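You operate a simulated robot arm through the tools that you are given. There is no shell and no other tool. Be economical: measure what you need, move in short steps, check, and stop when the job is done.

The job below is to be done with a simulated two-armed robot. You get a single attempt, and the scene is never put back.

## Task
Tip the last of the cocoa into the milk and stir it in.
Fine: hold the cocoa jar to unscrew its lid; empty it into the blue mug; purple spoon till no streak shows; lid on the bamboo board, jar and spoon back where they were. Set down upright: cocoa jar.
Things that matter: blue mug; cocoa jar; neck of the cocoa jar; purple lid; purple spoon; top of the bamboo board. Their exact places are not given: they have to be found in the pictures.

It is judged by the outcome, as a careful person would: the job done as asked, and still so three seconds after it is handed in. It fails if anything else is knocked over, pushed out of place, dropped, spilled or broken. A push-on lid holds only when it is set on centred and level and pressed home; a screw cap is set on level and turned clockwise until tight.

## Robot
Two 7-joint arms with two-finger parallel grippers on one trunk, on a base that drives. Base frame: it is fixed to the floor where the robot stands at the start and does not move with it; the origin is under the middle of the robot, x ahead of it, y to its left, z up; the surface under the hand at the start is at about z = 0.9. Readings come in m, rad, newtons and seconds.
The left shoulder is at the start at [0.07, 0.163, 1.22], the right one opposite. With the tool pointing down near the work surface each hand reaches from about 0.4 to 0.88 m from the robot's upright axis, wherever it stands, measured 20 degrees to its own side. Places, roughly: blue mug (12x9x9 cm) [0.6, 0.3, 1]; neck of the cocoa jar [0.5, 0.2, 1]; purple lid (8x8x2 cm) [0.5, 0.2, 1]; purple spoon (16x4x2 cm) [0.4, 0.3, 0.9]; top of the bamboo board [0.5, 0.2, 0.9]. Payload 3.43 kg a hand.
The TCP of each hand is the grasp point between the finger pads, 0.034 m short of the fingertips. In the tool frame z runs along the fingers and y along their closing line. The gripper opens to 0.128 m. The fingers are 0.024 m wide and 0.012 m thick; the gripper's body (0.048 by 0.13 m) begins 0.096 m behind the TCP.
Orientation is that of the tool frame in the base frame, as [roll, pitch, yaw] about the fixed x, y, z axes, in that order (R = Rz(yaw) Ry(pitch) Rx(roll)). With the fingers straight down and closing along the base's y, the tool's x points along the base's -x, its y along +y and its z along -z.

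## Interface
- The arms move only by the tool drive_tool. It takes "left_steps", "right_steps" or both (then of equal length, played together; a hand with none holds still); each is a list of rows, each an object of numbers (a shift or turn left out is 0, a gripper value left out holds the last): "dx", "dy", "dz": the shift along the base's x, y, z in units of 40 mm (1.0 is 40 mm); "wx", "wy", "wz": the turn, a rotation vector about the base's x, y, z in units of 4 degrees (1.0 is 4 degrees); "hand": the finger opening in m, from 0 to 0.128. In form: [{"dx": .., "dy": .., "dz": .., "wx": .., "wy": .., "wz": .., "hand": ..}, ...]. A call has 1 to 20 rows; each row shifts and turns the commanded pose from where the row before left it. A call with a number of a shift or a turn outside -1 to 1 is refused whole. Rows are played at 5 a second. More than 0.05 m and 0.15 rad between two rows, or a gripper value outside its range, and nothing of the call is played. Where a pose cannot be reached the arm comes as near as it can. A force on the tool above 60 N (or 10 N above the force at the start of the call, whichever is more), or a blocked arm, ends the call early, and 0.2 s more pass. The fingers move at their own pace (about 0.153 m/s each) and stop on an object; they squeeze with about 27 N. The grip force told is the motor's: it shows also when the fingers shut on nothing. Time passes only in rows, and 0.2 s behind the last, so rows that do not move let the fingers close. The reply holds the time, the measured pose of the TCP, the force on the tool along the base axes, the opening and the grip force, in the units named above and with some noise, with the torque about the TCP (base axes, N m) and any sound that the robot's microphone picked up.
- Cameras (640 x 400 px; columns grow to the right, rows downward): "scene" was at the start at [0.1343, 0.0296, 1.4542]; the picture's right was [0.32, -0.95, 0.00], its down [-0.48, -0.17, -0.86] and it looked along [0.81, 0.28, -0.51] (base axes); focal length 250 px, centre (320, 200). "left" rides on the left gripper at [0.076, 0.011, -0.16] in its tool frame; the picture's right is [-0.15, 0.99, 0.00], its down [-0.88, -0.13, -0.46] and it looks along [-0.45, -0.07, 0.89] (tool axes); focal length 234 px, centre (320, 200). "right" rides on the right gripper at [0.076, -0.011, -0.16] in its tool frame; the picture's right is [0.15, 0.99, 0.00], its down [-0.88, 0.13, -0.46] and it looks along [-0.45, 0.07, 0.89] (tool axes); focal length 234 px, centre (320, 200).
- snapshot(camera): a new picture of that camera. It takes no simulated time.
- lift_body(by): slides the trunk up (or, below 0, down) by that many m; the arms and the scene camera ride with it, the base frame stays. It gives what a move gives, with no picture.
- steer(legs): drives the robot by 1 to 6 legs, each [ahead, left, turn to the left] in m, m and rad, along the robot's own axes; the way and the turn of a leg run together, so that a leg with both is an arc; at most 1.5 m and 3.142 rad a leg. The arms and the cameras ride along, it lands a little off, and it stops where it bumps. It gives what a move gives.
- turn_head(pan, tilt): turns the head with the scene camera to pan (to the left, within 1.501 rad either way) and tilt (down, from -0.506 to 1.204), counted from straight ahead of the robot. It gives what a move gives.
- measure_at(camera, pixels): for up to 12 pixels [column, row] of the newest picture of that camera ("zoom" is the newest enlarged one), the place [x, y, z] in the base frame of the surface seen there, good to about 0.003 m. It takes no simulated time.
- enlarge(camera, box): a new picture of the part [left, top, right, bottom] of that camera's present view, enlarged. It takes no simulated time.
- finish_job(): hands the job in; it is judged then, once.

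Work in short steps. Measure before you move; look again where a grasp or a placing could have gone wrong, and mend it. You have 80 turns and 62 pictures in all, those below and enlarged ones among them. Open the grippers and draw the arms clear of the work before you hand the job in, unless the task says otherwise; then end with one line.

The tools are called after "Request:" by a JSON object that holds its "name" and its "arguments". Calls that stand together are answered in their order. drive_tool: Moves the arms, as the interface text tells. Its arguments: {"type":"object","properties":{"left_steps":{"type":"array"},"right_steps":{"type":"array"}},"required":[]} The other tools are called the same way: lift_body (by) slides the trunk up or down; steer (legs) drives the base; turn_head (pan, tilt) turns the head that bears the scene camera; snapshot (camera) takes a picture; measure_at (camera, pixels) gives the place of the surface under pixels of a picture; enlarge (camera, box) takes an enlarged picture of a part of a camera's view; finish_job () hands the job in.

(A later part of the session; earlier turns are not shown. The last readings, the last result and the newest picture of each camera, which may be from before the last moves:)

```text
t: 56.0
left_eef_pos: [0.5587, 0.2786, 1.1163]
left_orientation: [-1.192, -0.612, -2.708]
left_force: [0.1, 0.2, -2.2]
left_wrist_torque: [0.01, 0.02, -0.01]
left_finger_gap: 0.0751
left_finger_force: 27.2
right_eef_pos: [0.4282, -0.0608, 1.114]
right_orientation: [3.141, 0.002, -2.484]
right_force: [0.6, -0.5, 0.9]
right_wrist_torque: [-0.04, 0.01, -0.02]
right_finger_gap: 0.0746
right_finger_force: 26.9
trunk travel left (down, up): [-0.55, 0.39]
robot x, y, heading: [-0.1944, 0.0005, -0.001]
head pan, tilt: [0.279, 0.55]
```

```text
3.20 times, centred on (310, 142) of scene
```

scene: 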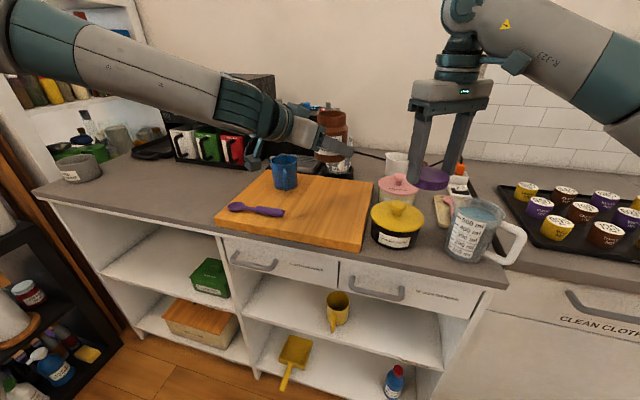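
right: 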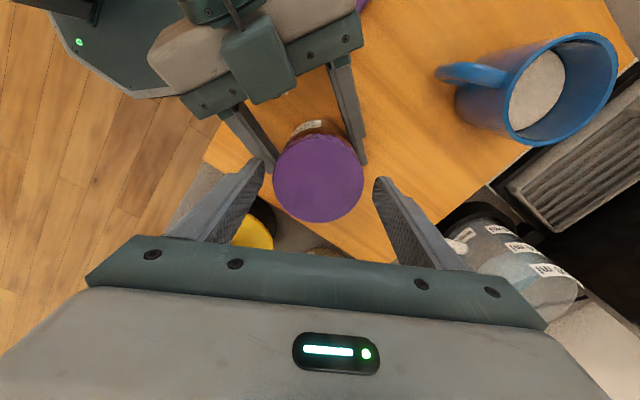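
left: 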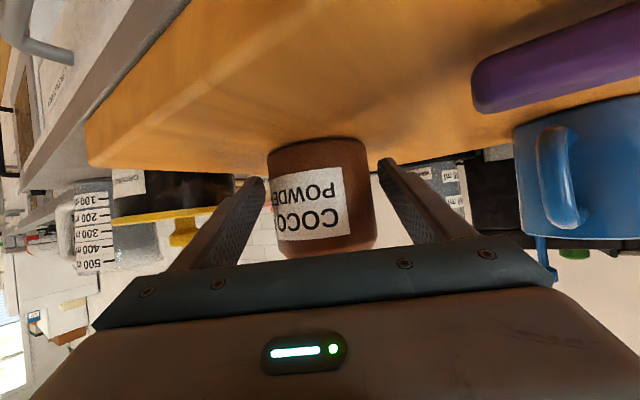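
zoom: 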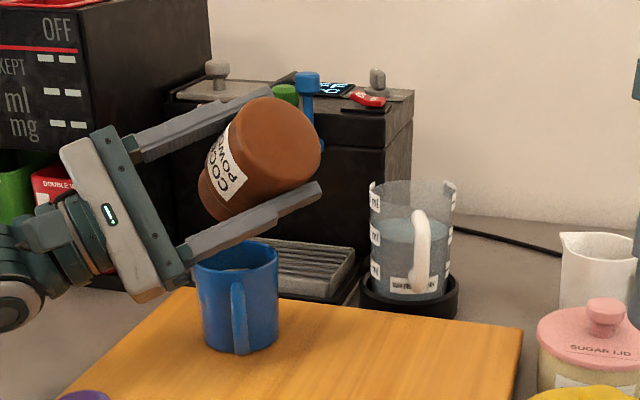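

Cocoa is falling into the mug. I tip to ~152°, rising slightly for wrist clearance over the spoon, with small shakes to empty it.

Request:
{"name": "drive_tool", "arguments": {"left_steps": [{"wx": -0.86, "wy": 0.5, "dx": 0.04, "dy": 0.07, "dz": 0.1}, {"wx": -0.86, "wy": 0.5, "dx": 0.04, "dy": 0.07, "dz": 0.1}, {"wx": -0.86, "wy": 0.5, "dx": 0.04, "dy": 0.07, "dz": 0.1}, {"wx": -0.86, "wy": 0.5, "dx": 0.04, "dy": 0.07, "dz": 0.1}, {"wx": -0.86, "wy": 0.5, "dx": 0.04, "dy": 0.07, "dz": 0.1}, {}, {"dz": 0.15}, {"dz": -0.15}, {"dz": 0.15}, {"dz": -0.15}, {"dz": 0.15}, {"dz": -0.15}, {}, {}]}}

Request:
{"name": "enlarge", "arguments": {"camera": "scene", "box": [210, 80, 410, 205]}}

```text
t: 59.0
left_eef_pos: [0.5668, 0.2941, 1.1351]
left_orientation: [-0.886, -0.873, -2.919]
left_force: [0.1, 0.2, -2.1]
left_wrist_torque: [-0.01, -0.01, -0.02]
left_finger_gap: 0.0746
left_finger_force: 26.8
right_eef_pos: [0.4274, -0.0611, 1.1133]
right_orientation: [-3.141, 0.0, -2.485]
right_force: [1.0, -0.2, -0.4]
right_wrist_torque: [0.0, -0.01, 0.03]
right_finger_gap: 0.0746
right_finger_force: 27.8
trunk travel left (down, up): [-0.55, 0.39]
robot x, y, heading: [-0.1926, 0.0022, -0.002]
head pan, tilt: [0.279, 0.55]
```

```text
3.20 times, centred on (310, 142) of scene
```

zoom: 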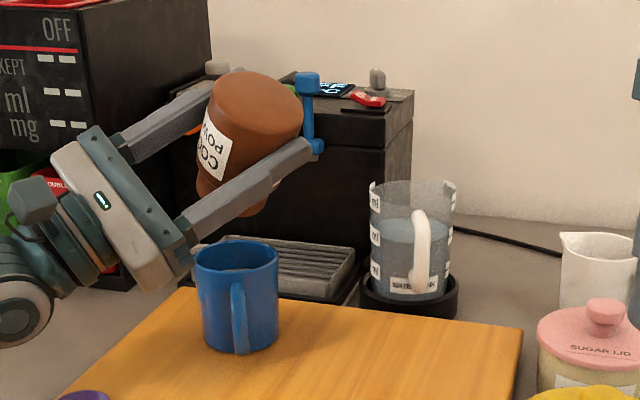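

The cocoa is out (load dropped). I roll the jar back upright over the mug, retracing the same path.

Request:
{"name": "drive_tool", "arguments": {"left_steps": [{"wx": 0.855, "wy": -0.497, "dx": -0.035, "dy": -0.06}, {"wx": 0.855, "wy": -0.497, "dx": -0.035, "dy": -0.06}, {"wx": 0.855, "wy": -0.497, "dx": -0.035, "dy": -0.06}, {"wx": 0.855, "wy": -0.497, "dx": -0.035, "dy": -0.06}, {"wx": 0.855, "wy": -0.497, "dx": -0.035, "dy": -0.06}, {"wx": 0.855, "wy": -0.497, "dx": -0.035, "dy": -0.06}, {"wx": 0.855, "wy": -0.497, "dx": -0.035, "dy": -0.06}, {"wx": 0.855, "wy": -0.497, "dx": -0.035, "dy": -0.06}, {"wx": 0.855, "wy": -0.497, "dx": -0.035, "dy": -0.06}, {"wx": 0.855, "wy": -0.497, "dx": -0.035, "dy": -0.06}, {"wx": 0.855, "wy": -0.497, "dx": -0.035, "dy": -0.06}, {"wx": 0.855, "wy": -0.497, "dx": -0.035, "dy": -0.06}, {"wx": 0.855, "wy": -0.497, "dx": -0.035, "dy": -0.06}, {"wx": 0.855, "wy": -0.497, "dx": -0.035, "dy": -0.06}, {"wx": 0.855, "wy": -0.497, "dx": -0.035, "dy": -0.06}, {"wx": 0.855, "wy": -0.497, "dx": -0.035, "dy": -0.06}, {"wx": 0.855, "wy": -0.497}, {"wx": 0.855, "wy": -0.497}, {"wx": 0.855, "wy": -0.497}, {"wx": 0.855, "wy": -0.497}]}}

Request:
{"name": "drive_tool", "arguments": {"left_steps": [{"wx": 0.855, "wy": -0.497}, {"wx": 0.855, "wy": -0.497}, {"wx": 0.855, "wy": -0.497}, {"wx": 0.855, "wy": -0.497}, {"wx": 0.855, "wy": -0.497}, {"wx": 0.855, "wy": -0.497}, {"wx": 0.855, "wy": -0.497}, {"wx": 0.855, "wy": -0.497}, {"wx": 0.855, "wy": -0.497}, {"wx": 0.855, "wy": -0.497}, {"wx": 0.855, "wy": -0.497}, {"wx": 0.855, "wy": -0.497}, {"wx": 0.855, "wy": -0.497}, {"wx": 0.855, "wy": -0.497}, {"wx": 0.855, "wy": -0.497}, {"wx": 0.855, "wy": -0.497}, {"wx": 0.855, "wy": -0.497}, {"wx": 0.855, "wy": -0.497}, {}]}}

Request:
{"name": "enlarge", "arguments": {"camera": "scene", "box": [210, 100, 410, 225]}}

```text
t: 63.1
left_eef_pos: [0.5445, 0.2563, 1.1363]
left_orientation: [-1.733, 0.288, -2.609]
left_force: [0.0, 0.5, -1.9]
left_wrist_torque: [-0.02, -0.01, 0.03]
left_finger_gap: 0.0748
left_finger_force: 27.1
right_eef_pos: [0.4268, -0.0614, 1.1139]
right_orientation: [3.14, 0.001, -2.486]
right_force: [0.1, 0.2, -0.2]
right_wrist_torque: [-0.01, -0.01, -0.02]
right_finger_gap: 0.0744
right_finger_force: 27.2
trunk travel left (down, up): [-0.55, 0.39]
robot x, y, heading: [-0.1929, 0.0004, -0.003]
head pan, tilt: [0.279, 0.55]
```

```text
t: 67.2
left_eef_pos: [0.5441, 0.2554, 1.1325]
left_orientation: [3.134, 1.083, 2.611]
left_force: [0.7, -0.2, -2.6]
left_wrist_torque: [-0.01, 0.03, -0.03]
left_finger_gap: 0.0747
left_finger_force: 27.4
right_eef_pos: [0.428, -0.0611, 1.1142]
right_orientation: [3.139, 0.0, -2.483]
right_force: [0.4, 0.2, -0.4]
right_wrist_torque: [0.0, 0.02, -0.01]
right_finger_gap: 0.0741
right_finger_force: 27.0
trunk travel left (down, up): [-0.55, 0.39]
robot x, y, heading: [-0.1908, 0.0013, -0.005]
head pan, tilt: [0.279, 0.55]
```

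```text
3.20 times, centred on (310, 162) of scene
```

zoom: 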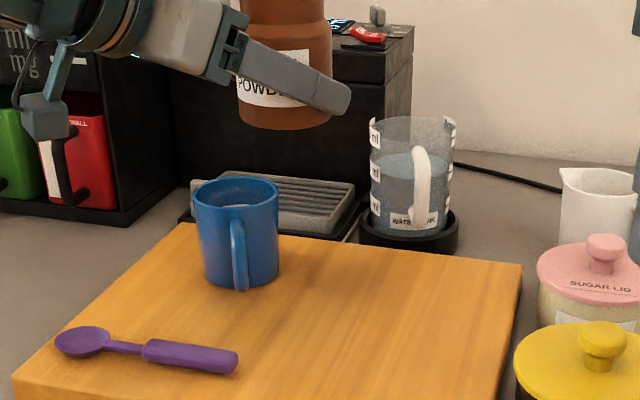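

Jar is upright again and nothing is spilled. I move it back above its spot and lower it most of the way.

Request:
{"name": "drive_tool", "arguments": {"left_steps": [{"dx": -0.56, "dy": -0.83}, {"dx": -0.56, "dy": -0.83}, {"dx": -0.555, "dy": -0.83}, {"dz": -0.9}, {"dz": -0.9}, {"dz": -0.9}, {"dz": -0.9}, {"dz": -0.3}, {}]}}

Request:
{"name": "drive_tool", "arguments": {"right_steps": [{"dy": 0.9, "dz": 0.3}, {"dy": 0.9, "dz": 0.3}, {"dy": 0.4, "dz": 0.3}, {}]}}

Request:
{"name": "snapshot", "arguments": {"camera": "right"}}

```text
t: 69.2
left_eef_pos: [0.4779, 0.157, 0.9781]
left_orientation: [3.136, 1.081, 2.613]
left_force: [-0.3, 0.1, -2.4]
left_wrist_torque: [-0.01, 0.04, -0.02]
left_finger_gap: 0.0747
left_finger_force: 26.7
right_eef_pos: [0.4268, -0.0604, 1.1138]
right_orientation: [-3.141, -0.001, -2.485]
right_force: [-0.4, -0.5, -0.4]
right_wrist_torque: [0.0, 0.0, 0.02]
right_finger_gap: 0.0742
right_finger_force: 27.0
trunk travel left (down, up): [-0.55, 0.39]
robot x, y, heading: [-0.1915, 0.0009, -0.002]
head pan, tilt: [0.279, 0.55]
```

```text
t: 70.2
left_eef_pos: [0.4783, 0.1564, 0.9787]
left_orientation: [3.137, 1.081, 2.612]
left_force: [-0.5, -0.2, -2.3]
left_wrist_torque: [0.01, 0.0, 0.02]
left_finger_gap: 0.0746
left_finger_force: 26.6
right_eef_pos: [0.4309, 0.0249, 1.151]
right_orientation: [-3.141, 0.002, -2.484]
right_force: [0.9, 0.5, -0.4]
right_wrist_torque: [0.01, 0.0, 0.03]
right_finger_gap: 0.0742
right_finger_force: 27.5
trunk travel left (down, up): [-0.55, 0.39]
robot x, y, heading: [-0.1926, -0.0019, -0.001]
head pan, tilt: [0.279, 0.55]
```

```text
34 pictures are left
```

right: 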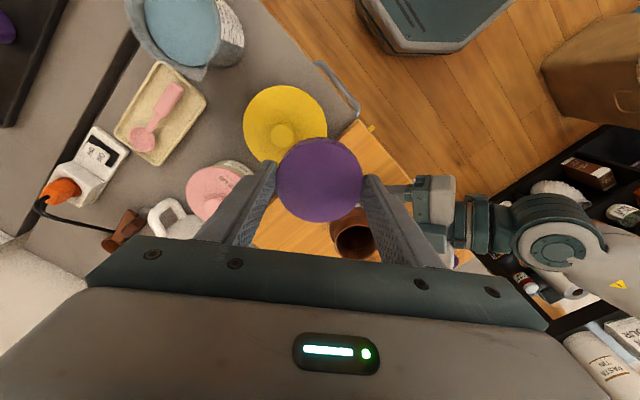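

Jar mouth is visible at (355,238). I zoom in to check that it's empty.

Request:
{"name": "enlarge", "arguments": {"camera": "right", "box": [315, 210, 395, 265]}}

Request:
{"name": "enlarge", "arguments": {"camera": "scene", "box": [240, 140, 330, 196]}}

```text
7.27 times, centred on (355, 238) of right
```

zoom: 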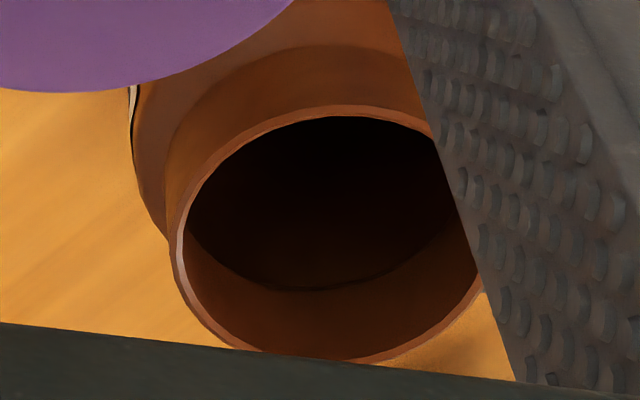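

```text
7.11 times, centred on (285, 168) of scene
```

zoom: 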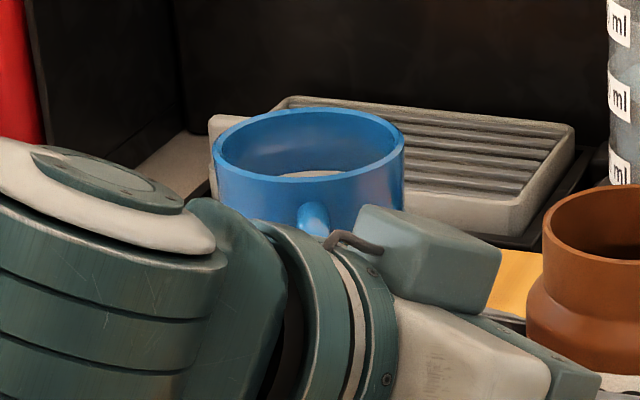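

The milk surface now shows a raised level. I measure the depth inside the jar's dark interior.

Request:
{"name": "measure_at", "arguments": {"camera": "right", "pixels": [[355, 241], [355, 236], [350, 243], [360, 246], [355, 253], [355, 230]]}}

```text
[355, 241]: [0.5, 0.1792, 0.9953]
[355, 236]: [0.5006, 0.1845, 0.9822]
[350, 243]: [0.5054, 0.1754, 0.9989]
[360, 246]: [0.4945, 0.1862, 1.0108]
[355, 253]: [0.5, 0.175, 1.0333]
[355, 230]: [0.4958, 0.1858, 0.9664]
```

Those readings are only wall hits. I rotate the right hand back so its camera sits above the jar mouth for a straight look inside.

Request:
{"name": "drive_tool", "arguments": {"right_steps": [{"wz": -1, "dx": 0.05, "dz": 0.02}, {"wz": -1, "dx": 0.05, "dz": 0.02}, {"wz": -1, "dx": 0.05, "dz": 0.02}, {"wz": -1, "dx": 0.05, "dz": 0.02}, {"wz": -1, "dx": 0.05}, {"wz": -1, "dx": 0.05}, {"wz": -1, "dx": 0.05}, {"wz": -1, "dx": 0.05}, {"wz": -1, "dx": 0.05}, {"wz": -1, "dx": 0.05}, {"wz": -1}, {"wz": -1}, {"wz": -1}, {"wz": -1}, {"wz": -1}, {"wz": -1}, {"wz": -1, "dy": 0.2}, {"wz": -1, "dy": 0.3}, {"wz": -1, "dy": 0.3}, {"wz": -1, "dy": 0.3}]}}

Request:
{"name": "enlarge", "arguments": {"camera": "right", "box": [200, 0, 440, 200]}}

```text
t: 74.3
left_eef_pos: [0.4771, 0.1581, 0.9783]
left_orientation: [3.138, 1.081, 2.613]
left_force: [-1.3, -0.1, -2.7]
left_wrist_torque: [0.0, 0.01, 0.0]
left_finger_gap: 0.0746
left_finger_force: 26.9
right_eef_pos: [0.4501, 0.0726, 1.1514]
right_orientation: [3.14, 0.001, 2.403]
right_force: [0.6, 1.1, -1.0]
right_wrist_torque: [-0.02, -0.03, 0.0]
right_finger_gap: 0.0742
right_finger_force: 26.8
trunk travel left (down, up): [-0.55, 0.39]
robot x, y, heading: [-0.1934, -0.0009, 0.002]
head pan, tilt: [0.279, 0.55]
```

```text
2.00 times, centred on (320, 100) of right
```

zoom: 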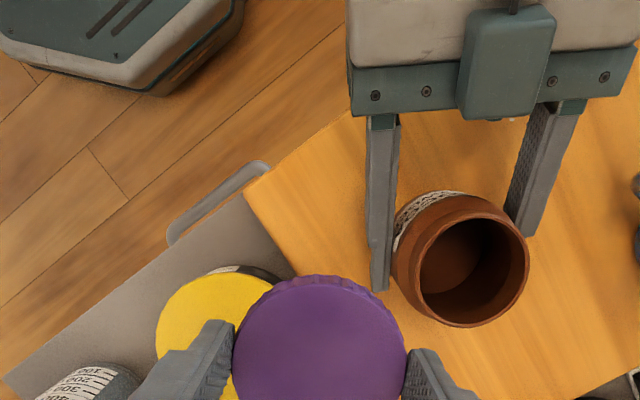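

The bottom of the jar is now visible at about (450,258); I measure it.

Request:
{"name": "measure_at", "arguments": {"camera": "zoom", "pixels": [[445, 255], [455, 265], [440, 270], [460, 250], [490, 270], [320, 340], [320, 285], [260, 340], [380, 340], [320, 380]]}}

Request:
{"name": "enlarge", "arguments": {"camera": "right", "box": [390, 90, 470, 165]}}

```text
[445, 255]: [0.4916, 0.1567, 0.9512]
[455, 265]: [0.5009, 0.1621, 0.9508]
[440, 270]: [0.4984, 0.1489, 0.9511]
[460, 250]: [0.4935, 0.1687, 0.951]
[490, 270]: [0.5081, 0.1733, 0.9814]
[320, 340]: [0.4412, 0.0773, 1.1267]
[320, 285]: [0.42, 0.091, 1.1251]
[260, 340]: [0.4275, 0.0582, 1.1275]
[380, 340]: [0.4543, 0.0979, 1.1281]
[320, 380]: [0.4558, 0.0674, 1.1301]
```

```text
5.33 times, centred on (430, 128) of right
```

zoom: 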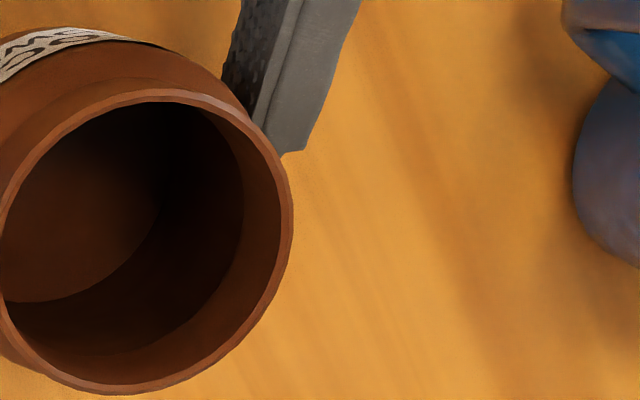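

The jar is empty (flat clean base). I set it down gently on its spot and release, spreading only slightly.

Request:
{"name": "drive_tool", "arguments": {"left_steps": [{"dz": -0.15}, {"dz": -0.1}, {"dz": -0.07}, {"dz": -0.05}, {}]}}

```text
t: 75.5
left_eef_pos: [0.4786, 0.1572, 0.9634]
left_orientation: [3.137, 1.083, 2.612]
left_force: [0.9, 0.3, -1.7]
left_wrist_torque: [0.0, -0.04, -0.02]
left_finger_gap: 0.0746
left_finger_force: 26.8
right_eef_pos: [0.4498, 0.0722, 1.1525]
right_orientation: [-3.142, -0.001, 2.404]
right_force: [-0.4, 0.7, 0.1]
right_wrist_torque: [0.03, 0.02, -0.02]
right_finger_gap: 0.0741
right_finger_force: 26.5
trunk travel left (down, up): [-0.55, 0.39]
robot x, y, heading: [-0.1945, 0.0006, -0.004]
head pan, tilt: [0.279, 0.55]
```

Almost down; I lower another ~1 mm with a small centring nudge, watching for contact.

Request:
{"name": "drive_tool", "arguments": {"left_steps": [{"dx": -0.03, "dy": -0.03, "dz": -0.02}, {"dz": -0.015}, {}]}}

```text
t: 76.3
left_eef_pos: [0.4761, 0.1554, 0.9629]
left_orientation: [3.136, 1.085, 2.613]
left_force: [0.6, 0.8, 2.0]
left_wrist_torque: [-0.13, -0.06, 0.05]
left_finger_gap: 0.0744
left_finger_force: 27.6
right_eef_pos: [0.451, 0.0716, 1.1518]
right_orientation: [-3.139, 0.003, 2.402]
right_force: [0.0, -0.4, 0.3]
right_wrist_torque: [-0.01, -0.01, -0.02]
right_finger_gap: 0.0739
right_finger_force: 27.0
trunk travel left (down, up): [-0.55, 0.39]
robot x, y, heading: [-0.1918, 0.003, -0.004]
head pan, tilt: [0.279, 0.55]
```

In contact (+2 N). I open the left hand and withdraw back along the tool axis, then up; the right hand moves off to the right.

Request:
{"name": "drive_tool", "arguments": {"left_steps": [{"hand": 0.1}, {}, {}, {"dx": -0.57, "dy": 0.334, "dz": 0.35}, {"dx": -0.57, "dy": 0.334, "dz": 0.35}, {"dx": -0.57, "dy": 0.334, "dz": 0.35}, {"dx": -0.57, "dy": 0.334, "dz": 0.35}, {"dz": 1}, {"dz": 1}, {"dy": 0.5, "dz": 1}, {"dy": 1}, {"dy": 1}, {"dy": 1}], "right_steps": [{}, {}, {}, {}, {}, {"dy": -0.5}, {"dy": -0.5}, {"dy": -0.5}, {"dy": -0.5}, {}, {}, {}, {}]}}

Request:
{"name": "snapshot", "arguments": {"camera": "scene"}}

```text
t: 79.2
left_eef_pos: [0.3856, 0.3516, 1.1382]
left_orientation: [3.141, 1.085, 2.616]
left_force: [-0.6, 0.5, -0.1]
left_wrist_torque: [-0.03, 0.0, -0.05]
left_finger_gap: 0.1
left_finger_force: 0.1
right_eef_pos: [0.4512, -0.0061, 1.153]
right_orientation: [-3.141, 0.002, 2.402]
right_force: [0.5, 0.3, 0.4]
right_wrist_torque: [-0.05, 0.0, 0.03]
right_finger_gap: 0.0741
right_finger_force: 27.1
trunk travel left (down, up): [-0.55, 0.39]
robot x, y, heading: [-0.1923, 0.002, -0.001]
head pan, tilt: [0.279, 0.55]
```

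```text
29 pictures are left
```

scene: 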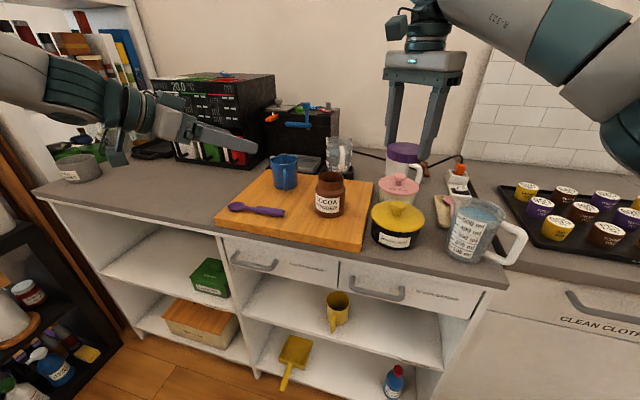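

The jar stands upright in place. I raise the trunk and drive forward 0.12 m so the right hand reaches the free board area behind the jar.

Request:
{"name": "lift_body", "arguments": {"by": 0.15}}

Request:
{"name": "steer", "arguments": {"legs": [[0.12, 0, 0]]}}

```text
t: 80.9
left_eef_pos: [0.3844, 0.3485, 1.2879]
left_orientation: [3.135, 1.084, 2.613]
left_force: [0.2, -0.4, -0.2]
left_wrist_torque: [-0.03, 0.03, 0.01]
left_finger_gap: 0.0998
left_finger_force: 0.1
right_eef_pos: [0.4506, -0.0086, 1.3039]
right_orientation: [3.141, 0.0, 2.404]
right_force: [-1.0, 0.8, 0.0]
right_wrist_torque: [0.01, -0.02, 0.02]
right_finger_gap: 0.0743
right_finger_force: 27.1
trunk travel left (down, up): [-0.7, 0.24]
robot x, y, heading: [-0.198, 0.004, 0.001]
head pan, tilt: [0.279, 0.55]
```

```text
t: 82.1
left_eef_pos: [0.5013, 0.3491, 1.2902]
left_orientation: [3.135, 1.084, 2.612]
left_force: [-0.7, 0.1, 0.1]
left_wrist_torque: [-0.02, 0.01, 0.0]
left_finger_gap: 0.0999
left_finger_force: 0.1
right_eef_pos: [0.5683, -0.0065, 1.3035]
right_orientation: [-3.141, 0.003, 2.406]
right_force: [0.3, -0.6, 0.5]
right_wrist_torque: [0.0, 0.01, 0.01]
right_finger_gap: 0.0739
right_finger_force: 26.7
trunk travel left (down, up): [-0.7, 0.24]
robot x, y, heading: [-0.0745, -0.0032, -0.004]
head pan, tilt: [0.279, 0.55]
```

I bring the right hand over (0.59,0.13), turning fingers to close along y and lowering to z≈1.03; the left hand moves a bit left.

Request:
{"name": "drive_tool", "arguments": {"right_steps": [{"dx": 0.05, "dy": 0.31, "dz": -0.5, "wz": 0.955}, {"dx": 0.05, "dy": 0.31, "dz": -0.5, "wz": 0.955}, {"dx": 0.05, "dy": 0.31, "dz": -0.5, "wz": 0.955}, {"dx": 0.05, "dy": 0.31, "dz": -0.5, "wz": 0.955}, {"dx": 0.05, "dy": 0.31, "dz": -0.5, "wz": 0.955}, {"dx": 0.05, "dy": 0.31, "dz": -0.5, "wz": 0.955}, {"dx": 0.05, "dy": 0.31, "dz": -0.5, "wz": 0.955}, {"dx": 0.05, "dy": 0.31, "dz": -0.5, "wz": 0.955}, {"dx": 0.05, "dy": 0.31, "dz": -0.5, "wz": 0.955}, {"dx": 0.05, "dy": 0.31, "dz": -0.5, "wz": 0.955}, {"dx": 0.05, "dy": 0.31, "dz": -0.5, "wz": 0.955}, {"dz": -0.6}, {"dz": -0.6}, {}], "left_steps": [{"dy": 0.5}, {"dy": 0.5}, {"dy": 0.5}, {"dy": 0.5}, {}, {}, {}, {}, {}, {}, {}, {}, {}, {}]}}

Request:
{"name": "turn_head", "arguments": {"pan": 0.35, "tilt": 0.65}}

Request:
{"name": "snapshot", "arguments": {"camera": "scene"}}

```text
t: 85.1
left_eef_pos: [0.502, 0.4295, 1.2901]
left_orientation: [3.137, 1.084, 2.613]
left_force: [-0.1, 0.3, 0.1]
left_wrist_torque: [-0.01, 0.01, 0.01]
left_finger_gap: 0.1
left_finger_force: 0.0
right_eef_pos: [0.5911, 0.1298, 1.0358]
right_orientation: [3.141, 0.002, 3.139]
right_force: [0.2, -0.2, 0.2]
right_wrist_torque: [0.0, 0.01, -0.02]
right_finger_gap: 0.0737
right_finger_force: 26.9
trunk travel left (down, up): [-0.7, 0.24]
robot x, y, heading: [-0.0739, 0.0012, -0.003]
head pan, tilt: [0.279, 0.55]
```

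```text
t: 85.8
left_eef_pos: [0.5033, 0.4298, 1.2892]
left_orientation: [3.135, 1.08, 2.613]
left_force: [-0.8, 0.7, 0.3]
left_wrist_torque: [0.01, -0.01, -0.01]
left_finger_gap: 0.1002
left_finger_force: 0.0
right_eef_pos: [0.5921, 0.1302, 1.0344]
right_orientation: [3.14, 0.002, 3.139]
right_force: [1.3, 0.9, 0.2]
right_wrist_torque: [0.04, 0.0, -0.01]
right_finger_gap: 0.0739
right_finger_force: 26.8
trunk travel left (down, up): [-0.7, 0.24]
robot x, y, heading: [-0.0752, -0.0021, 0.001]
head pan, tilt: [0.351, 0.649]
```

```text
28 pictures are left
```

scene: 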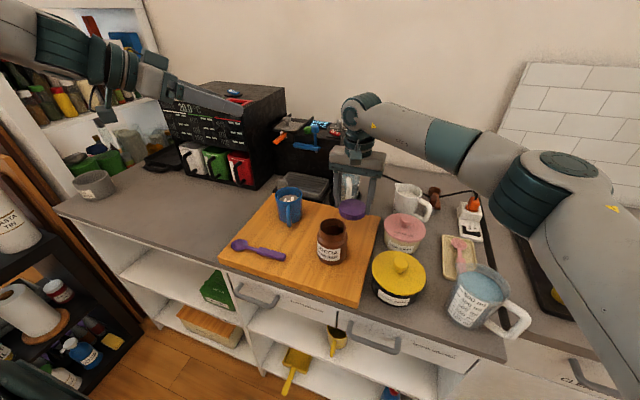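

Lid hovers over the free board area. I lower it slowly until contact.

Request:
{"name": "drive_tool", "arguments": {"right_steps": [{"dz": -0.5}, {"dz": -0.4}, {"dz": -0.2}, {"dz": -0.1}, {"dz": -0.08}, {}]}}

Request:
{"name": "enlarge", "arguments": {"camera": "scene", "box": [270, 150, 430, 250]}}

```text
t: 87.2
left_eef_pos: [0.5029, 0.4296, 1.2894]
left_orientation: [3.136, 1.083, 2.617]
left_force: [-0.1, 0.3, 0.7]
left_wrist_torque: [-0.02, 0.04, 0.0]
left_finger_gap: 0.1001
left_finger_force: 0.0
right_eef_pos: [0.5922, 0.1291, 0.9859]
right_orientation: [-3.141, 0.002, 3.139]
right_force: [0.6, -0.2, 1.0]
right_wrist_torque: [-0.04, 0.04, -0.02]
right_finger_gap: 0.0732
right_finger_force: 26.8
trunk travel left (down, up): [-0.7, 0.24]
robot x, y, heading: [-0.0744, -0.002, 0.005]
head pan, tilt: [0.351, 0.649]
```

```text
4.00 times, centred on (350, 200) of scene
```

zoom: 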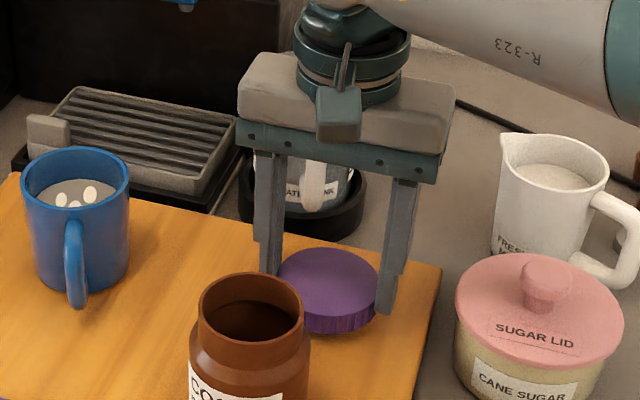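

Not quite down (force ~1 N). I lower in tiny steps until contact.

Request:
{"name": "drive_tool", "arguments": {"right_steps": [{"dz": -0.07}, {"dz": -0.07}, {"dz": -0.05}, {}]}}

```text
t: 88.2
left_eef_pos: [0.5034, 0.43, 1.2888]
left_orientation: [3.136, 1.082, 2.615]
left_force: [0.1, 0.4, -0.9]
left_wrist_torque: [0.03, -0.03, 0.0]
left_finger_gap: 0.1002
left_finger_force: 0.1
right_eef_pos: [0.5921, 0.1284, 0.9766]
right_orientation: [-3.141, 0.0, 3.14]
right_force: [-0.7, -0.1, -0.1]
right_wrist_torque: [0.01, -0.05, 0.01]
right_finger_gap: 0.073
right_finger_force: 27.2
trunk travel left (down, up): [-0.7, 0.24]
robot x, y, heading: [-0.0718, -0.0014, -0.001]
head pan, tilt: [0.351, 0.649]
```

Request:
{"name": "measure_at", "arguments": {"camera": "scene", "pixels": [[352, 213]]}}

Request:
{"name": "enlarge", "arguments": {"camera": "scene", "box": [310, 180, 390, 230]}}

Request:
{"name": "measure_at", "arguments": {"camera": "zoom", "pixels": [[330, 220], [340, 180], [300, 240], [280, 200], [380, 250], [320, 265], [330, 290], [330, 310]]}}

```text
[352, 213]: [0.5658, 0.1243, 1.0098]
```

```text
8.00 times, centred on (350, 205) of scene
```

zoom: 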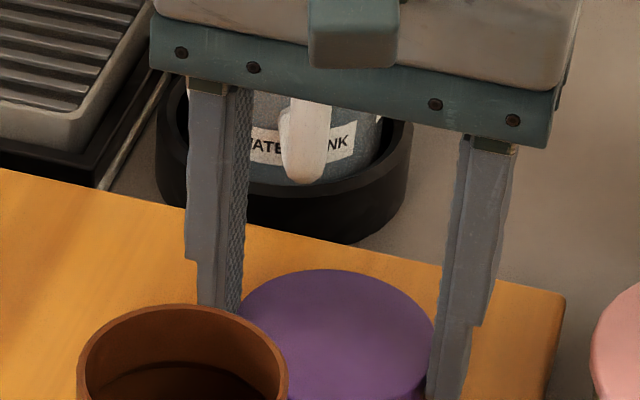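

```text
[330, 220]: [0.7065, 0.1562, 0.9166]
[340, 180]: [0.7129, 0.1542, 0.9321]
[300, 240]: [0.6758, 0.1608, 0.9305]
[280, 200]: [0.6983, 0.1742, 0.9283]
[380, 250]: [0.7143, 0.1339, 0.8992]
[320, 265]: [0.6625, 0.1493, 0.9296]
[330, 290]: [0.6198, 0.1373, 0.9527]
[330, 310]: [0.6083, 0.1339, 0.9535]
```

Lid top is at 0.953, so its base is about at the board. I press down another ~2 mm max, then open.

Request:
{"name": "drive_tool", "arguments": {"right_steps": [{"dz": -0.04}, {"dz": -0.03}, {}]}}

```text
t: 89.0
left_eef_pos: [0.5049, 0.4294, 1.2899]
left_orientation: [3.136, 1.081, 2.615]
left_force: [0.3, 0.2, -0.1]
left_wrist_torque: [-0.01, 0.02, 0.01]
left_finger_gap: 0.1002
left_finger_force: 0.0
right_eef_pos: [0.5916, 0.1292, 0.974]
right_orientation: [-3.141, 0.0, 3.138]
right_force: [0.3, -1.1, 0.1]
right_wrist_torque: [-0.01, -0.01, -0.02]
right_finger_gap: 0.0733
right_finger_force: 27.0
trunk travel left (down, up): [-0.7, 0.24]
robot x, y, heading: [-0.0748, 0.002, -0.0]
head pan, tilt: [0.351, 0.649]
```

Still no contact force; I lower in 1 mm steps further.

Request:
{"name": "drive_tool", "arguments": {"right_steps": [{"dz": -0.03}, {"dz": -0.03}, {"dz": -0.03}, {}]}}

Request:
{"name": "enlarge", "arguments": {"camera": "scene", "box": [310, 180, 390, 230]}}

Request:
{"name": "measure_at", "arguments": {"camera": "zoom", "pixels": [[330, 290], [330, 330], [330, 360], [360, 380], [280, 310], [390, 330]]}}

```text
t: 90.0
left_eef_pos: [0.5023, 0.4291, 1.2904]
left_orientation: [3.133, 1.082, 2.611]
left_force: [-0.7, 0.2, 0.0]
left_wrist_torque: [-0.01, 0.01, 0.03]
left_finger_gap: 0.1
left_finger_force: 0.1
right_eef_pos: [0.5912, 0.1293, 0.9722]
right_orientation: [3.14, 0.002, 3.138]
right_force: [1.4, -0.7, 9.3]
right_wrist_torque: [-0.21, 0.03, 0.07]
right_finger_gap: 0.073
right_finger_force: 26.7
trunk travel left (down, up): [-0.7, 0.24]
robot x, y, heading: [-0.0774, 0.0016, 0.004]
head pan, tilt: [0.351, 0.649]
```

```text
8.00 times, centred on (350, 205) of scene
```

zoom: 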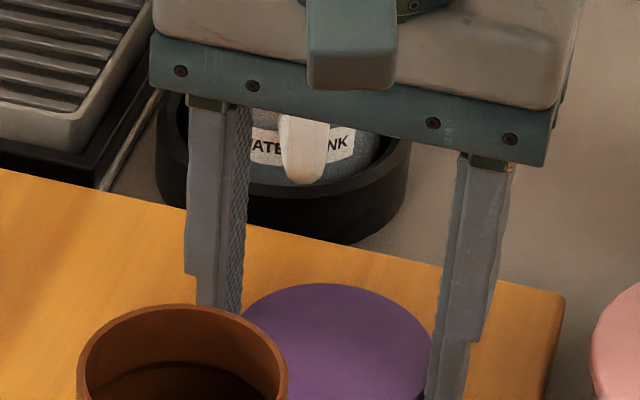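

```text
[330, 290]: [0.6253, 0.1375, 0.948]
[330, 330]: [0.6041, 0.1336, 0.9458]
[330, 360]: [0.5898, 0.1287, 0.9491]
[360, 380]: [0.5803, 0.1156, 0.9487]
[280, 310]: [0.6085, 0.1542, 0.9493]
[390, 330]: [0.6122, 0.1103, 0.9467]
```

Contact (9 N), lid lying flat with top at 0.948. I open the right hand, lift straight up, and retreat to the right.

Request:
{"name": "drive_tool", "arguments": {"right_steps": [{"dz": 0.03}, {"hand": 0.1}, {}, {}, {"dz": 0.4}, {"dz": 1}, {"dz": 1}, {"dz": 1}, {"dz": 1}, {"dz": 1, "dy": -0.7}, {"dz": 1, "dy": -0.7}, {"dy": -1}, {"dy": -1}, {"dy": -1}, {"dy": -1}, {"dy": -1}]}}

Request:
{"name": "enlarge", "arguments": {"camera": "scene", "box": [210, 160, 400, 290]}}

```text
t: 93.4
left_eef_pos: [0.5029, 0.4275, 1.2909]
left_orientation: [3.133, 1.082, 2.611]
left_force: [0.3, -0.5, 0.2]
left_wrist_torque: [0.02, 0.01, 0.0]
left_finger_gap: 0.0997
left_finger_force: 0.1
right_eef_pos: [0.5921, -0.1324, 1.223]
right_orientation: [3.139, 0.0, 3.137]
right_force: [0.7, -0.1, 0.4]
right_wrist_torque: [0.02, 0.02, -0.01]
right_finger_gap: 0.1002
right_finger_force: 0.0
trunk travel left (down, up): [-0.7, 0.24]
robot x, y, heading: [-0.0745, 0.0017, -0.004]
head pan, tilt: [0.351, 0.649]
```

```text
3.08 times, centred on (305, 225) of scene
```

zoom: 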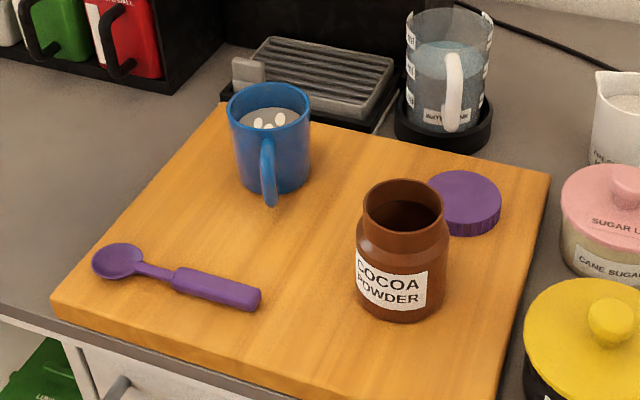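

Lid, jar and mug all fine; the mug shows white streaks to stir in. Now the spoon: I bring the left hand back to vertical, then yaw so it closes along x.

Request:
{"name": "drive_tool", "arguments": {"left_steps": [{"wx": 0.485, "wy": 0.84}, {"wx": 0.485, "wy": 0.84}, {"wx": 0.485, "wy": 0.84}, {"wx": 0.485, "wy": 0.84}, {"wx": 0.485, "wy": 0.84}, {"wx": 0.485, "wy": 0.84}, {"wx": 0.485, "wy": 0.84}, {"wx": 0.485, "wy": 0.84}, {"wx": 0.485, "wy": 0.84}, {"wx": 0.485, "wy": 0.84}, {"wx": 0.485, "wy": 0.84}, {"wx": 0.485, "wy": 0.84}, {"wx": 0.485, "wy": 0.84}, {"wx": 0.485, "wy": 0.84}, {"wx": 0.485, "wy": 0.84}, {"wx": 0.485, "wy": 0.84}, {"wz": 1}, {"wz": 1}, {"wz": 1}, {"wz": 1}]}}

Request:
{"name": "drive_tool", "arguments": {"left_steps": [{"wz": 1}, {"wz": 1}, {"wz": 1}, {"wz": 1}, {"wz": 1}, {"wz": 1}, {"wz": 1}, {"wz": 1}, {"wz": 1}, {"wz": 1}, {"wz": 1, "dx": -0.22, "dy": -0.325, "dz": -0.4, "hand": 0.06}, {"wz": 1, "dx": -0.22, "dy": -0.325, "dz": -0.4}, {"wz": 1, "dx": -0.22, "dy": -0.325, "dz": -0.4}, {"wz": 1, "dx": -0.22, "dy": -0.325, "dz": -0.4}, {"wz": 1, "dx": -0.22, "dy": -0.325, "dz": -0.4}, {"wz": 1, "dx": -0.22, "dy": -0.325, "dz": -0.4}, {"wz": 1, "dx": -0.22, "dy": -0.325, "dz": -0.4}, {"wz": 1, "dx": -0.22, "dy": -0.325, "dz": -0.4}, {"wz": 1, "dx": -0.22, "dy": -0.325, "dz": -0.4}, {"wz": 1, "dx": -0.22, "dy": -0.325, "dz": -0.4}]}}

```text
t: 97.6
left_eef_pos: [0.5046, 0.4467, 1.29]
left_orientation: [-3.138, 0.0, 2.891]
left_force: [0.2, 1.0, 0.2]
left_wrist_torque: [-0.01, -0.02, -0.01]
left_finger_gap: 0.0999
left_finger_force: 0.0
left hand out of reach, approached as far as the arm can: row 20
right_eef_pos: [0.5931, -0.1272, 1.2242]
right_orientation: [-3.14, 0.002, 3.14]
right_force: [0.3, 0.7, 0.0]
right_wrist_torque: [-0.04, -0.03, 0.02]
right_finger_gap: 0.1001
right_finger_force: 0.1
trunk travel left (down, up): [-0.7, 0.24]
robot x, y, heading: [-0.0753, 0.0008, 0.004]
head pan, tilt: [0.351, 0.649]
```

```text
t: 101.8
left_eef_pos: [0.398, 0.8149, 1.1319]
left_orientation: [-3.14, -0.005, -1.994]
left_force: [-0.2, -0.3, 0.4]
left_wrist_torque: [-0.01, 0.01, 0.01]
left_finger_gap: 0.06
left_finger_force: 0.1
left hand out of reach, approached as far as the arm can: row 1, 2, 3, 4, 5, 6, 7, 8, 9, 10, 11, 12, 13, 14, 15, 16, 17, 18, 19, 20
right_eef_pos: [0.5933, -0.1285, 1.2228]
right_orientation: [-3.141, 0.001, 3.138]
right_force: [-0.3, -1.5, 1.2]
right_wrist_torque: [0.0, 0.03, -0.02]
right_finger_gap: 0.1
right_finger_force: 0.0
trunk travel left (down, up): [-0.7, 0.24]
robot x, y, heading: [-0.0694, 0.0004, -0.0]
head pan, tilt: [0.351, 0.649]
```

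The arm drifted far to the left (y=0.815) trying to reach that yaw, so it hit a joint limit. I look before going back.

Request:
{"name": "turn_head", "arguments": {"pan": 0.7, "tilt": 0.6}}

Request:
{"name": "snapshot", "arguments": {"camera": "scene"}}

```text
t: 102.6
left_eef_pos: [0.3977, 0.8146, 1.1319]
left_orientation: [3.14, -0.003, -1.995]
left_force: [-0.6, -0.9, 0.4]
left_wrist_torque: [0.0, -0.02, -0.01]
left_finger_gap: 0.06
left_finger_force: 0.1
right_eef_pos: [0.5931, -0.1298, 1.2239]
right_orientation: [-3.141, 0.0, 3.137]
right_force: [0.1, -0.8, 0.1]
right_wrist_torque: [0.01, 0.02, 0.0]
right_finger_gap: 0.1001
right_finger_force: 0.1
trunk travel left (down, up): [-0.7, 0.24]
robot x, y, heading: [-0.0749, -0.0039, -0.004]
head pan, tilt: [0.7, 0.6]
```

```text
23 pictures are left
```

scene: 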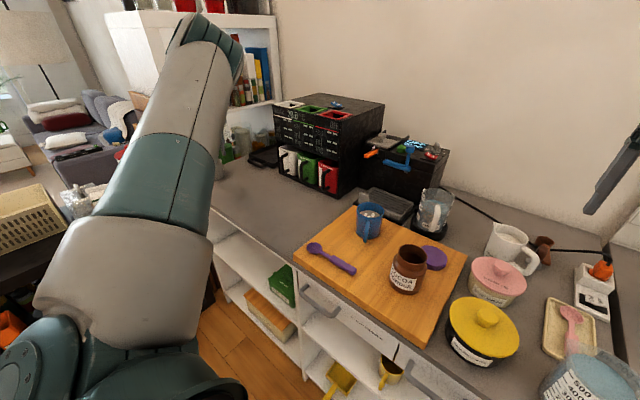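

I bring the left arm back over the workspace (higher) while yawing clockwise, the direction with free joint travel.

Request:
{"name": "drive_tool", "arguments": {"left_steps": [{"wz": -1, "dz": 0.3}, {"wz": -1, "dz": 0.3}, {"wz": -1, "dz": 0.3}, {"wz": -1, "dz": 0.3}, {"wz": -1, "dy": -0.5, "dz": 0.2}, {"wz": -1, "dy": -0.5}, {"wz": -1, "dy": -0.5}, {"wz": -1, "dy": -0.5}, {"wz": -1, "dy": -0.6}, {"wz": -1, "dy": -0.6}, {"wz": -1, "dy": -0.6}, {"wz": -1, "dy": -0.6}, {"wz": -1, "dy": -0.6}, {"wz": -1, "dy": -0.6}, {"wz": -1, "dy": -0.6}, {"wz": -1, "dy": -0.6}, {"wz": -1, "dy": -0.6}, {"wz": -1, "dy": -0.6}, {"wz": -1, "dy": -0.6}, {"wz": -1}]}}

Request:
{"name": "drive_tool", "arguments": {"left_steps": [{"wz": -1}, {"wz": -1}, {"wz": -1}, {"wz": -1}, {"wz": -1}, {"wz": -1}, {"wz": -1}, {"wz": -1}, {"wz": -1}, {"wz": -1}, {"wz": -1}, {"wz": -1}, {"wz": -1}, {"wz": -1}, {"wz": -1}, {"wz": -1}, {"wz": -1}, {"wz": -1}, {}]}}

```text
t: 106.8
left_eef_pos: [0.3989, 0.4764, 1.1888]
left_orientation: [3.139, 0.001, 2.895]
left_force: [-1.1, 0.2, 0.7]
left_wrist_torque: [-0.01, -0.01, -0.02]
left_finger_gap: 0.06
left_finger_force: 0.0
left hand out of reach, approached as far as the arm can: row 16, 17
right_eef_pos: [0.5931, -0.128, 1.225]
right_orientation: [-3.141, 0.003, 3.138]
right_force: [1.0, -0.2, 0.1]
right_wrist_torque: [-0.02, -0.02, -0.02]
right_finger_gap: 0.1001
right_finger_force: 0.1
trunk travel left (down, up): [-0.7, 0.24]
robot x, y, heading: [-0.0737, 0.0026, 0.0]
head pan, tilt: [0.7, 0.6]
```

```text
t: 110.8
left_eef_pos: [0.3982, 0.4779, 1.1886]
left_orientation: [3.139, -0.001, 1.636]
left_force: [0.0, 0.3, -0.9]
left_wrist_torque: [-0.04, 0.0, 0.01]
left_finger_gap: 0.0598
left_finger_force: 0.0
right_eef_pos: [0.5934, -0.1283, 1.2237]
right_orientation: [3.14, 0.001, 3.139]
right_force: [-0.2, -0.4, 0.0]
right_wrist_torque: [-0.01, 0.01, -0.02]
right_finger_gap: 0.1001
right_finger_force: 0.1
trunk travel left (down, up): [-0.7, 0.24]
robot x, y, heading: [-0.0751, 0.0003, 0.0]
head pan, tilt: [0.7, 0.6]
```

Yaw 1.64 reached at (0.398,0.478). I re-measure the spoon in a fresh close-up.

Request:
{"name": "enlarge", "arguments": {"camera": "scene", "box": [290, 225, 370, 285]}}

Request:
{"name": "measure_at", "arguments": {"camera": "scene", "pixels": [[314, 248], [324, 256], [331, 262], [340, 265], [348, 270], [353, 272], [309, 247], [400, 268]]}}

```text
6.67 times, centred on (330, 255) of scene
```

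zoom: 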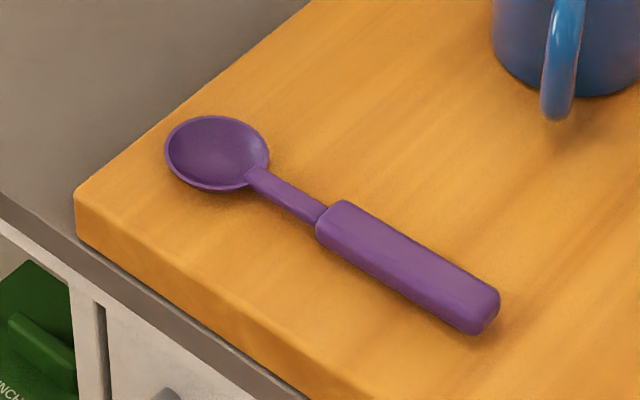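

```text
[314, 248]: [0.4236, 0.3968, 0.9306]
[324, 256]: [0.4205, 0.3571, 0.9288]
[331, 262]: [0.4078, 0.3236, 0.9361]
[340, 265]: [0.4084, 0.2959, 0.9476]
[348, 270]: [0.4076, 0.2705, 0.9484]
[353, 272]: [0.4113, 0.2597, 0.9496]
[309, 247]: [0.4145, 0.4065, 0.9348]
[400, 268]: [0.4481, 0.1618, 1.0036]
```

Measure the handle's centreline in the zoom.

Request:
{"name": "measure_at", "arguments": {"camera": "zoom", "pixels": [[345, 222], [380, 240], [410, 257], [440, 273], [475, 293], [330, 235], [403, 243], [400, 275], [218, 152], [285, 192]]}}

```text
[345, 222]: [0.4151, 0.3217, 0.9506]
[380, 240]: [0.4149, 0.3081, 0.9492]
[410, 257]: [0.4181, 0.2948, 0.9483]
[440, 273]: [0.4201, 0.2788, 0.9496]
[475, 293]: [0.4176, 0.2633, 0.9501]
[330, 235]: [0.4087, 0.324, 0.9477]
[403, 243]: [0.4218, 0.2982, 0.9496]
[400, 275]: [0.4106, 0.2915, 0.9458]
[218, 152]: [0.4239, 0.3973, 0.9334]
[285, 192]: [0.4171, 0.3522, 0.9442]
```

Handle centre is x≈0.4165, y 0.257–0.328, top 0.950. I move above (0.4165,0.284), fingers closing along x.

Request:
{"name": "drive_tool", "arguments": {"left_steps": [{"dx": 0.077, "dy": -0.81, "dz": -0.5, "wz": -0.8}, {"dx": 0.077, "dy": -0.81, "dz": -0.5}, {"dx": 0.077, "dy": -0.81, "dz": -0.5}, {"dx": 0.077, "dy": -0.81, "dz": -0.5}, {"dx": 0.077, "dy": -0.81, "dz": -0.5}, {"dx": 0.077, "dy": -0.81, "dz": -0.5}, {"dz": -0.5}, {}]}}

Request:
{"name": "snapshot", "arguments": {"camera": "left"}}

```text
t: 112.6
left_eef_pos: [0.4186, 0.28, 1.0453]
left_orientation: [3.139, -0.001, 1.583]
left_force: [0.6, 0.7, 0.5]
left_wrist_torque: [-0.01, -0.02, 0.01]
left_finger_gap: 0.0601
left_finger_force: 0.1
right_eef_pos: [0.5929, -0.1296, 1.2237]
right_orientation: [-3.14, 0.002, 3.139]
right_force: [-0.4, -0.2, -1.2]
right_wrist_torque: [-0.02, -0.01, 0.01]
right_finger_gap: 0.1
right_finger_force: 0.1
trunk travel left (down, up): [-0.7, 0.24]
robot x, y, heading: [-0.0707, -0.0009, 0.003]
head pan, tilt: [0.7, 0.6]
```

```text
21 pictures are left
```

left: 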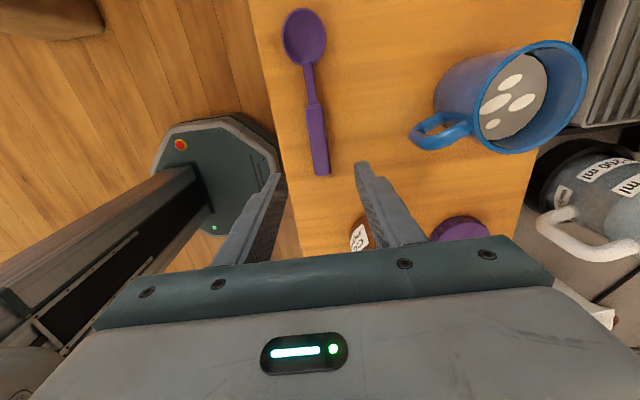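

The spoon handle is centred between the fingers. I descend to z≈0.968 and grip.

Request:
{"name": "drive_tool", "arguments": {"left_steps": [{"dx": -0.05, "dy": 0.07, "dz": -0.7}, {"dz": -0.7}, {"dz": -0.4}, {"dz": -0.1}, {}, {"hand": 0.005}, {}, {}]}}

```text
t: 114.4
left_eef_pos: [0.4169, 0.2844, 0.9737]
left_orientation: [3.139, -0.001, 1.583]
left_force: [0.5, -1.1, -0.2]
left_wrist_torque: [-0.11, 0.01, 0.0]
left_finger_gap: 0.019
left_finger_force: 27.3
right_eef_pos: [0.5925, -0.1284, 1.2242]
right_orientation: [3.141, 0.001, 3.139]
right_force: [-0.2, 0.1, 0.6]
right_wrist_torque: [0.0, -0.03, 0.02]
right_finger_gap: 0.0999
right_finger_force: 0.0
trunk travel left (down, up): [-0.7, 0.24]
robot x, y, heading: [-0.0723, -0.0007, -0.002]
head pan, tilt: [0.7, 0.6]
```

Gripped at 19 mm but only ~10 mm deep; I reopen, go 5 mm lower and regrip, then lift.

Request:
{"name": "drive_tool", "arguments": {"left_steps": [{"hand": 0.04}, {}, {"dz": -0.13}, {}, {"hand": 0.005}, {}, {}]}}

Request:
{"name": "drive_tool", "arguments": {"left_steps": [{"dz": 0.4}, {"dz": 1}, {"dz": 1}, {"dz": 1}, {"dz": 1}, {}]}}

Request:
{"name": "snapshot", "arguments": {"camera": "scene"}}

```text
t: 116.0
left_eef_pos: [0.4165, 0.2853, 0.9675]
left_orientation: [3.14, 0.0, 1.583]
left_force: [-0.4, 0.1, -0.2]
left_wrist_torque: [-0.02, 0.01, 0.03]
left_finger_gap: 0.0187
left_finger_force: 27.1
right_eef_pos: [0.593, -0.1289, 1.2239]
right_orientation: [-3.141, 0.003, 3.139]
right_force: [0.1, 0.4, 0.1]
right_wrist_torque: [0.01, 0.0, 0.0]
right_finger_gap: 0.1
right_finger_force: 0.2
trunk travel left (down, up): [-0.7, 0.24]
robot x, y, heading: [-0.0765, 0.0024, 0.003]
head pan, tilt: [0.7, 0.6]
```

```text
t: 117.4
left_eef_pos: [0.4184, 0.2892, 1.1442]
left_orientation: [-3.141, 0.001, 1.581]
left_force: [0.5, 0.0, -0.3]
left_wrist_torque: [-0.02, 0.03, 0.05]
left_finger_gap: 0.0187
left_finger_force: 26.7
right_eef_pos: [0.5945, -0.1288, 1.2235]
right_orientation: [-3.141, -0.001, 3.138]
right_force: [-0.2, -1.2, 0.1]
right_wrist_torque: [-0.01, 0.0, 0.0]
right_finger_gap: 0.1001
right_finger_force: 0.0
trunk travel left (down, up): [-0.7, 0.24]
robot x, y, heading: [-0.0789, -0.0012, 0.0]
head pan, tilt: [0.7, 0.6]
```

```text
20 pictures are left
```

scene: 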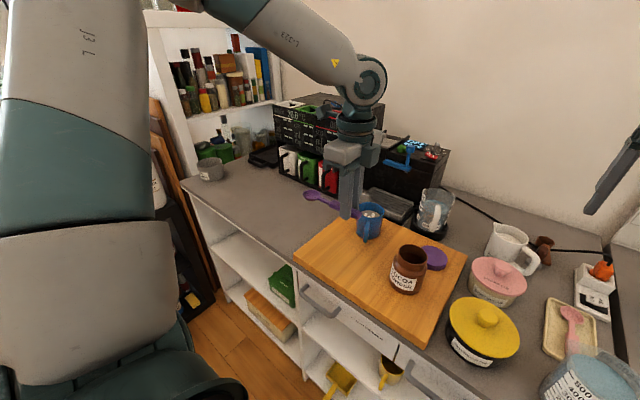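

Spoon is held well. I carry it toward the mug at height while tilting about x by -76° so the bowl points down, staying above the rim.

Request:
{"name": "drive_tool", "arguments": {"left_steps": [{"dz": 0.8}, {"dx": 0.213, "dy": 0.047, "dz": 0.03, "wx": -1}, {"dx": 0.213, "dy": 0.047, "dz": 0.03, "wx": -1}, {"dx": 0.213, "dy": 0.047, "dz": 0.03, "wx": -1}, {"dx": 0.213, "dy": 0.047, "dz": 0.03, "wx": -1}, {"dx": 0.213, "dy": 0.047, "dz": 0.03, "wx": -1}, {"dx": 0.213, "dy": 0.047, "dz": 0.03, "wx": -1}, {"dx": 0.213, "dy": 0.047, "dz": 0.03, "wx": -1}, {"dx": 0.213, "dy": 0.047, "dz": 0.03, "wx": -1}, {"dx": 0.213, "dy": 0.047, "dz": 0.03, "wx": -1}, {"dx": 0.213, "dy": 0.047, "dz": 0.03, "wx": -1}, {"dx": 0.213, "dy": 0.047, "dz": 0.03, "wx": -1}, {"dx": 0.213, "dy": 0.047, "dz": 0.03, "wx": -1}, {"dx": 0.213, "dy": 0.047, "dz": 0.03, "wx": -1}, {"dx": 0.213, "dy": 0.047, "dz": 0.03, "wx": -1}, {"dx": 0.213, "dy": 0.047, "dz": 0.03, "wx": -1}, {"dx": 0.213, "dy": 0.047, "dz": 0.03, "wx": -1}, {"dx": 0.213, "dy": 0.047, "dz": 0.03, "wx": -1}, {"dx": 0.213, "dy": 0.047, "dz": 0.03, "wx": -1}, {"dx": 0.213, "dy": 0.047, "dz": 0.03, "wx": -1}]}}

Request:
{"name": "enlarge", "arguments": {"camera": "scene", "box": [270, 110, 470, 260]}}

```text
t: 121.6
left_eef_pos: [0.5796, 0.3235, 1.1959]
left_orientation: [-3.093, 1.328, 1.622]
left_force: [0.1, -0.4, -0.1]
left_wrist_torque: [0.0, 0.01, -0.01]
left_finger_gap: 0.0185
left_finger_force: 27.1
right_eef_pos: [0.5939, -0.1282, 1.2237]
right_orientation: [3.14, 0.0, 3.137]
right_force: [-0.7, 0.4, -0.5]
right_wrist_torque: [-0.02, 0.02, 0.01]
right_finger_gap: 0.1002
right_finger_force: 0.1
trunk travel left (down, up): [-0.7, 0.24]
robot x, y, heading: [-0.0762, -0.0035, 0.003]
head pan, tilt: [0.7, 0.6]
```

```text
2.67 times, centred on (370, 185) of scene
```

zoom: 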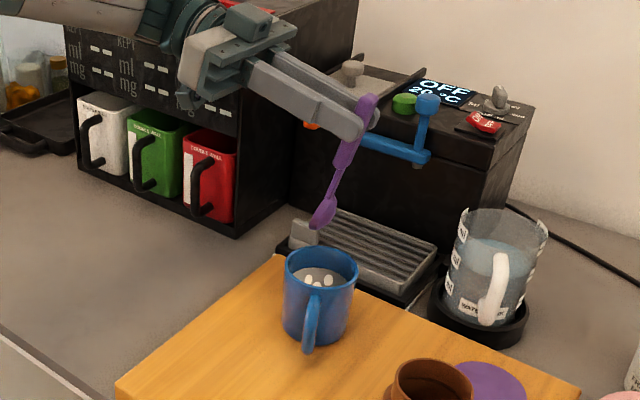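

The spoon hangs bowl-down above the mug. I measure the bowl and neck.

Request:
{"name": "measure_at", "arguments": {"camera": "zoom", "pixels": [[318, 226], [323, 215], [330, 200], [335, 185], [342, 168], [350, 145], [360, 115]]}}

```text
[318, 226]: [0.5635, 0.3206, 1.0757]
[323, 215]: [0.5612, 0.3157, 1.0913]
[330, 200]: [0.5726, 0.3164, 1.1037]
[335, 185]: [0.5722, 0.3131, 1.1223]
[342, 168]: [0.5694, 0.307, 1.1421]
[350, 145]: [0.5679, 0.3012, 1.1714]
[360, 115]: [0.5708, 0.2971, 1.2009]
```

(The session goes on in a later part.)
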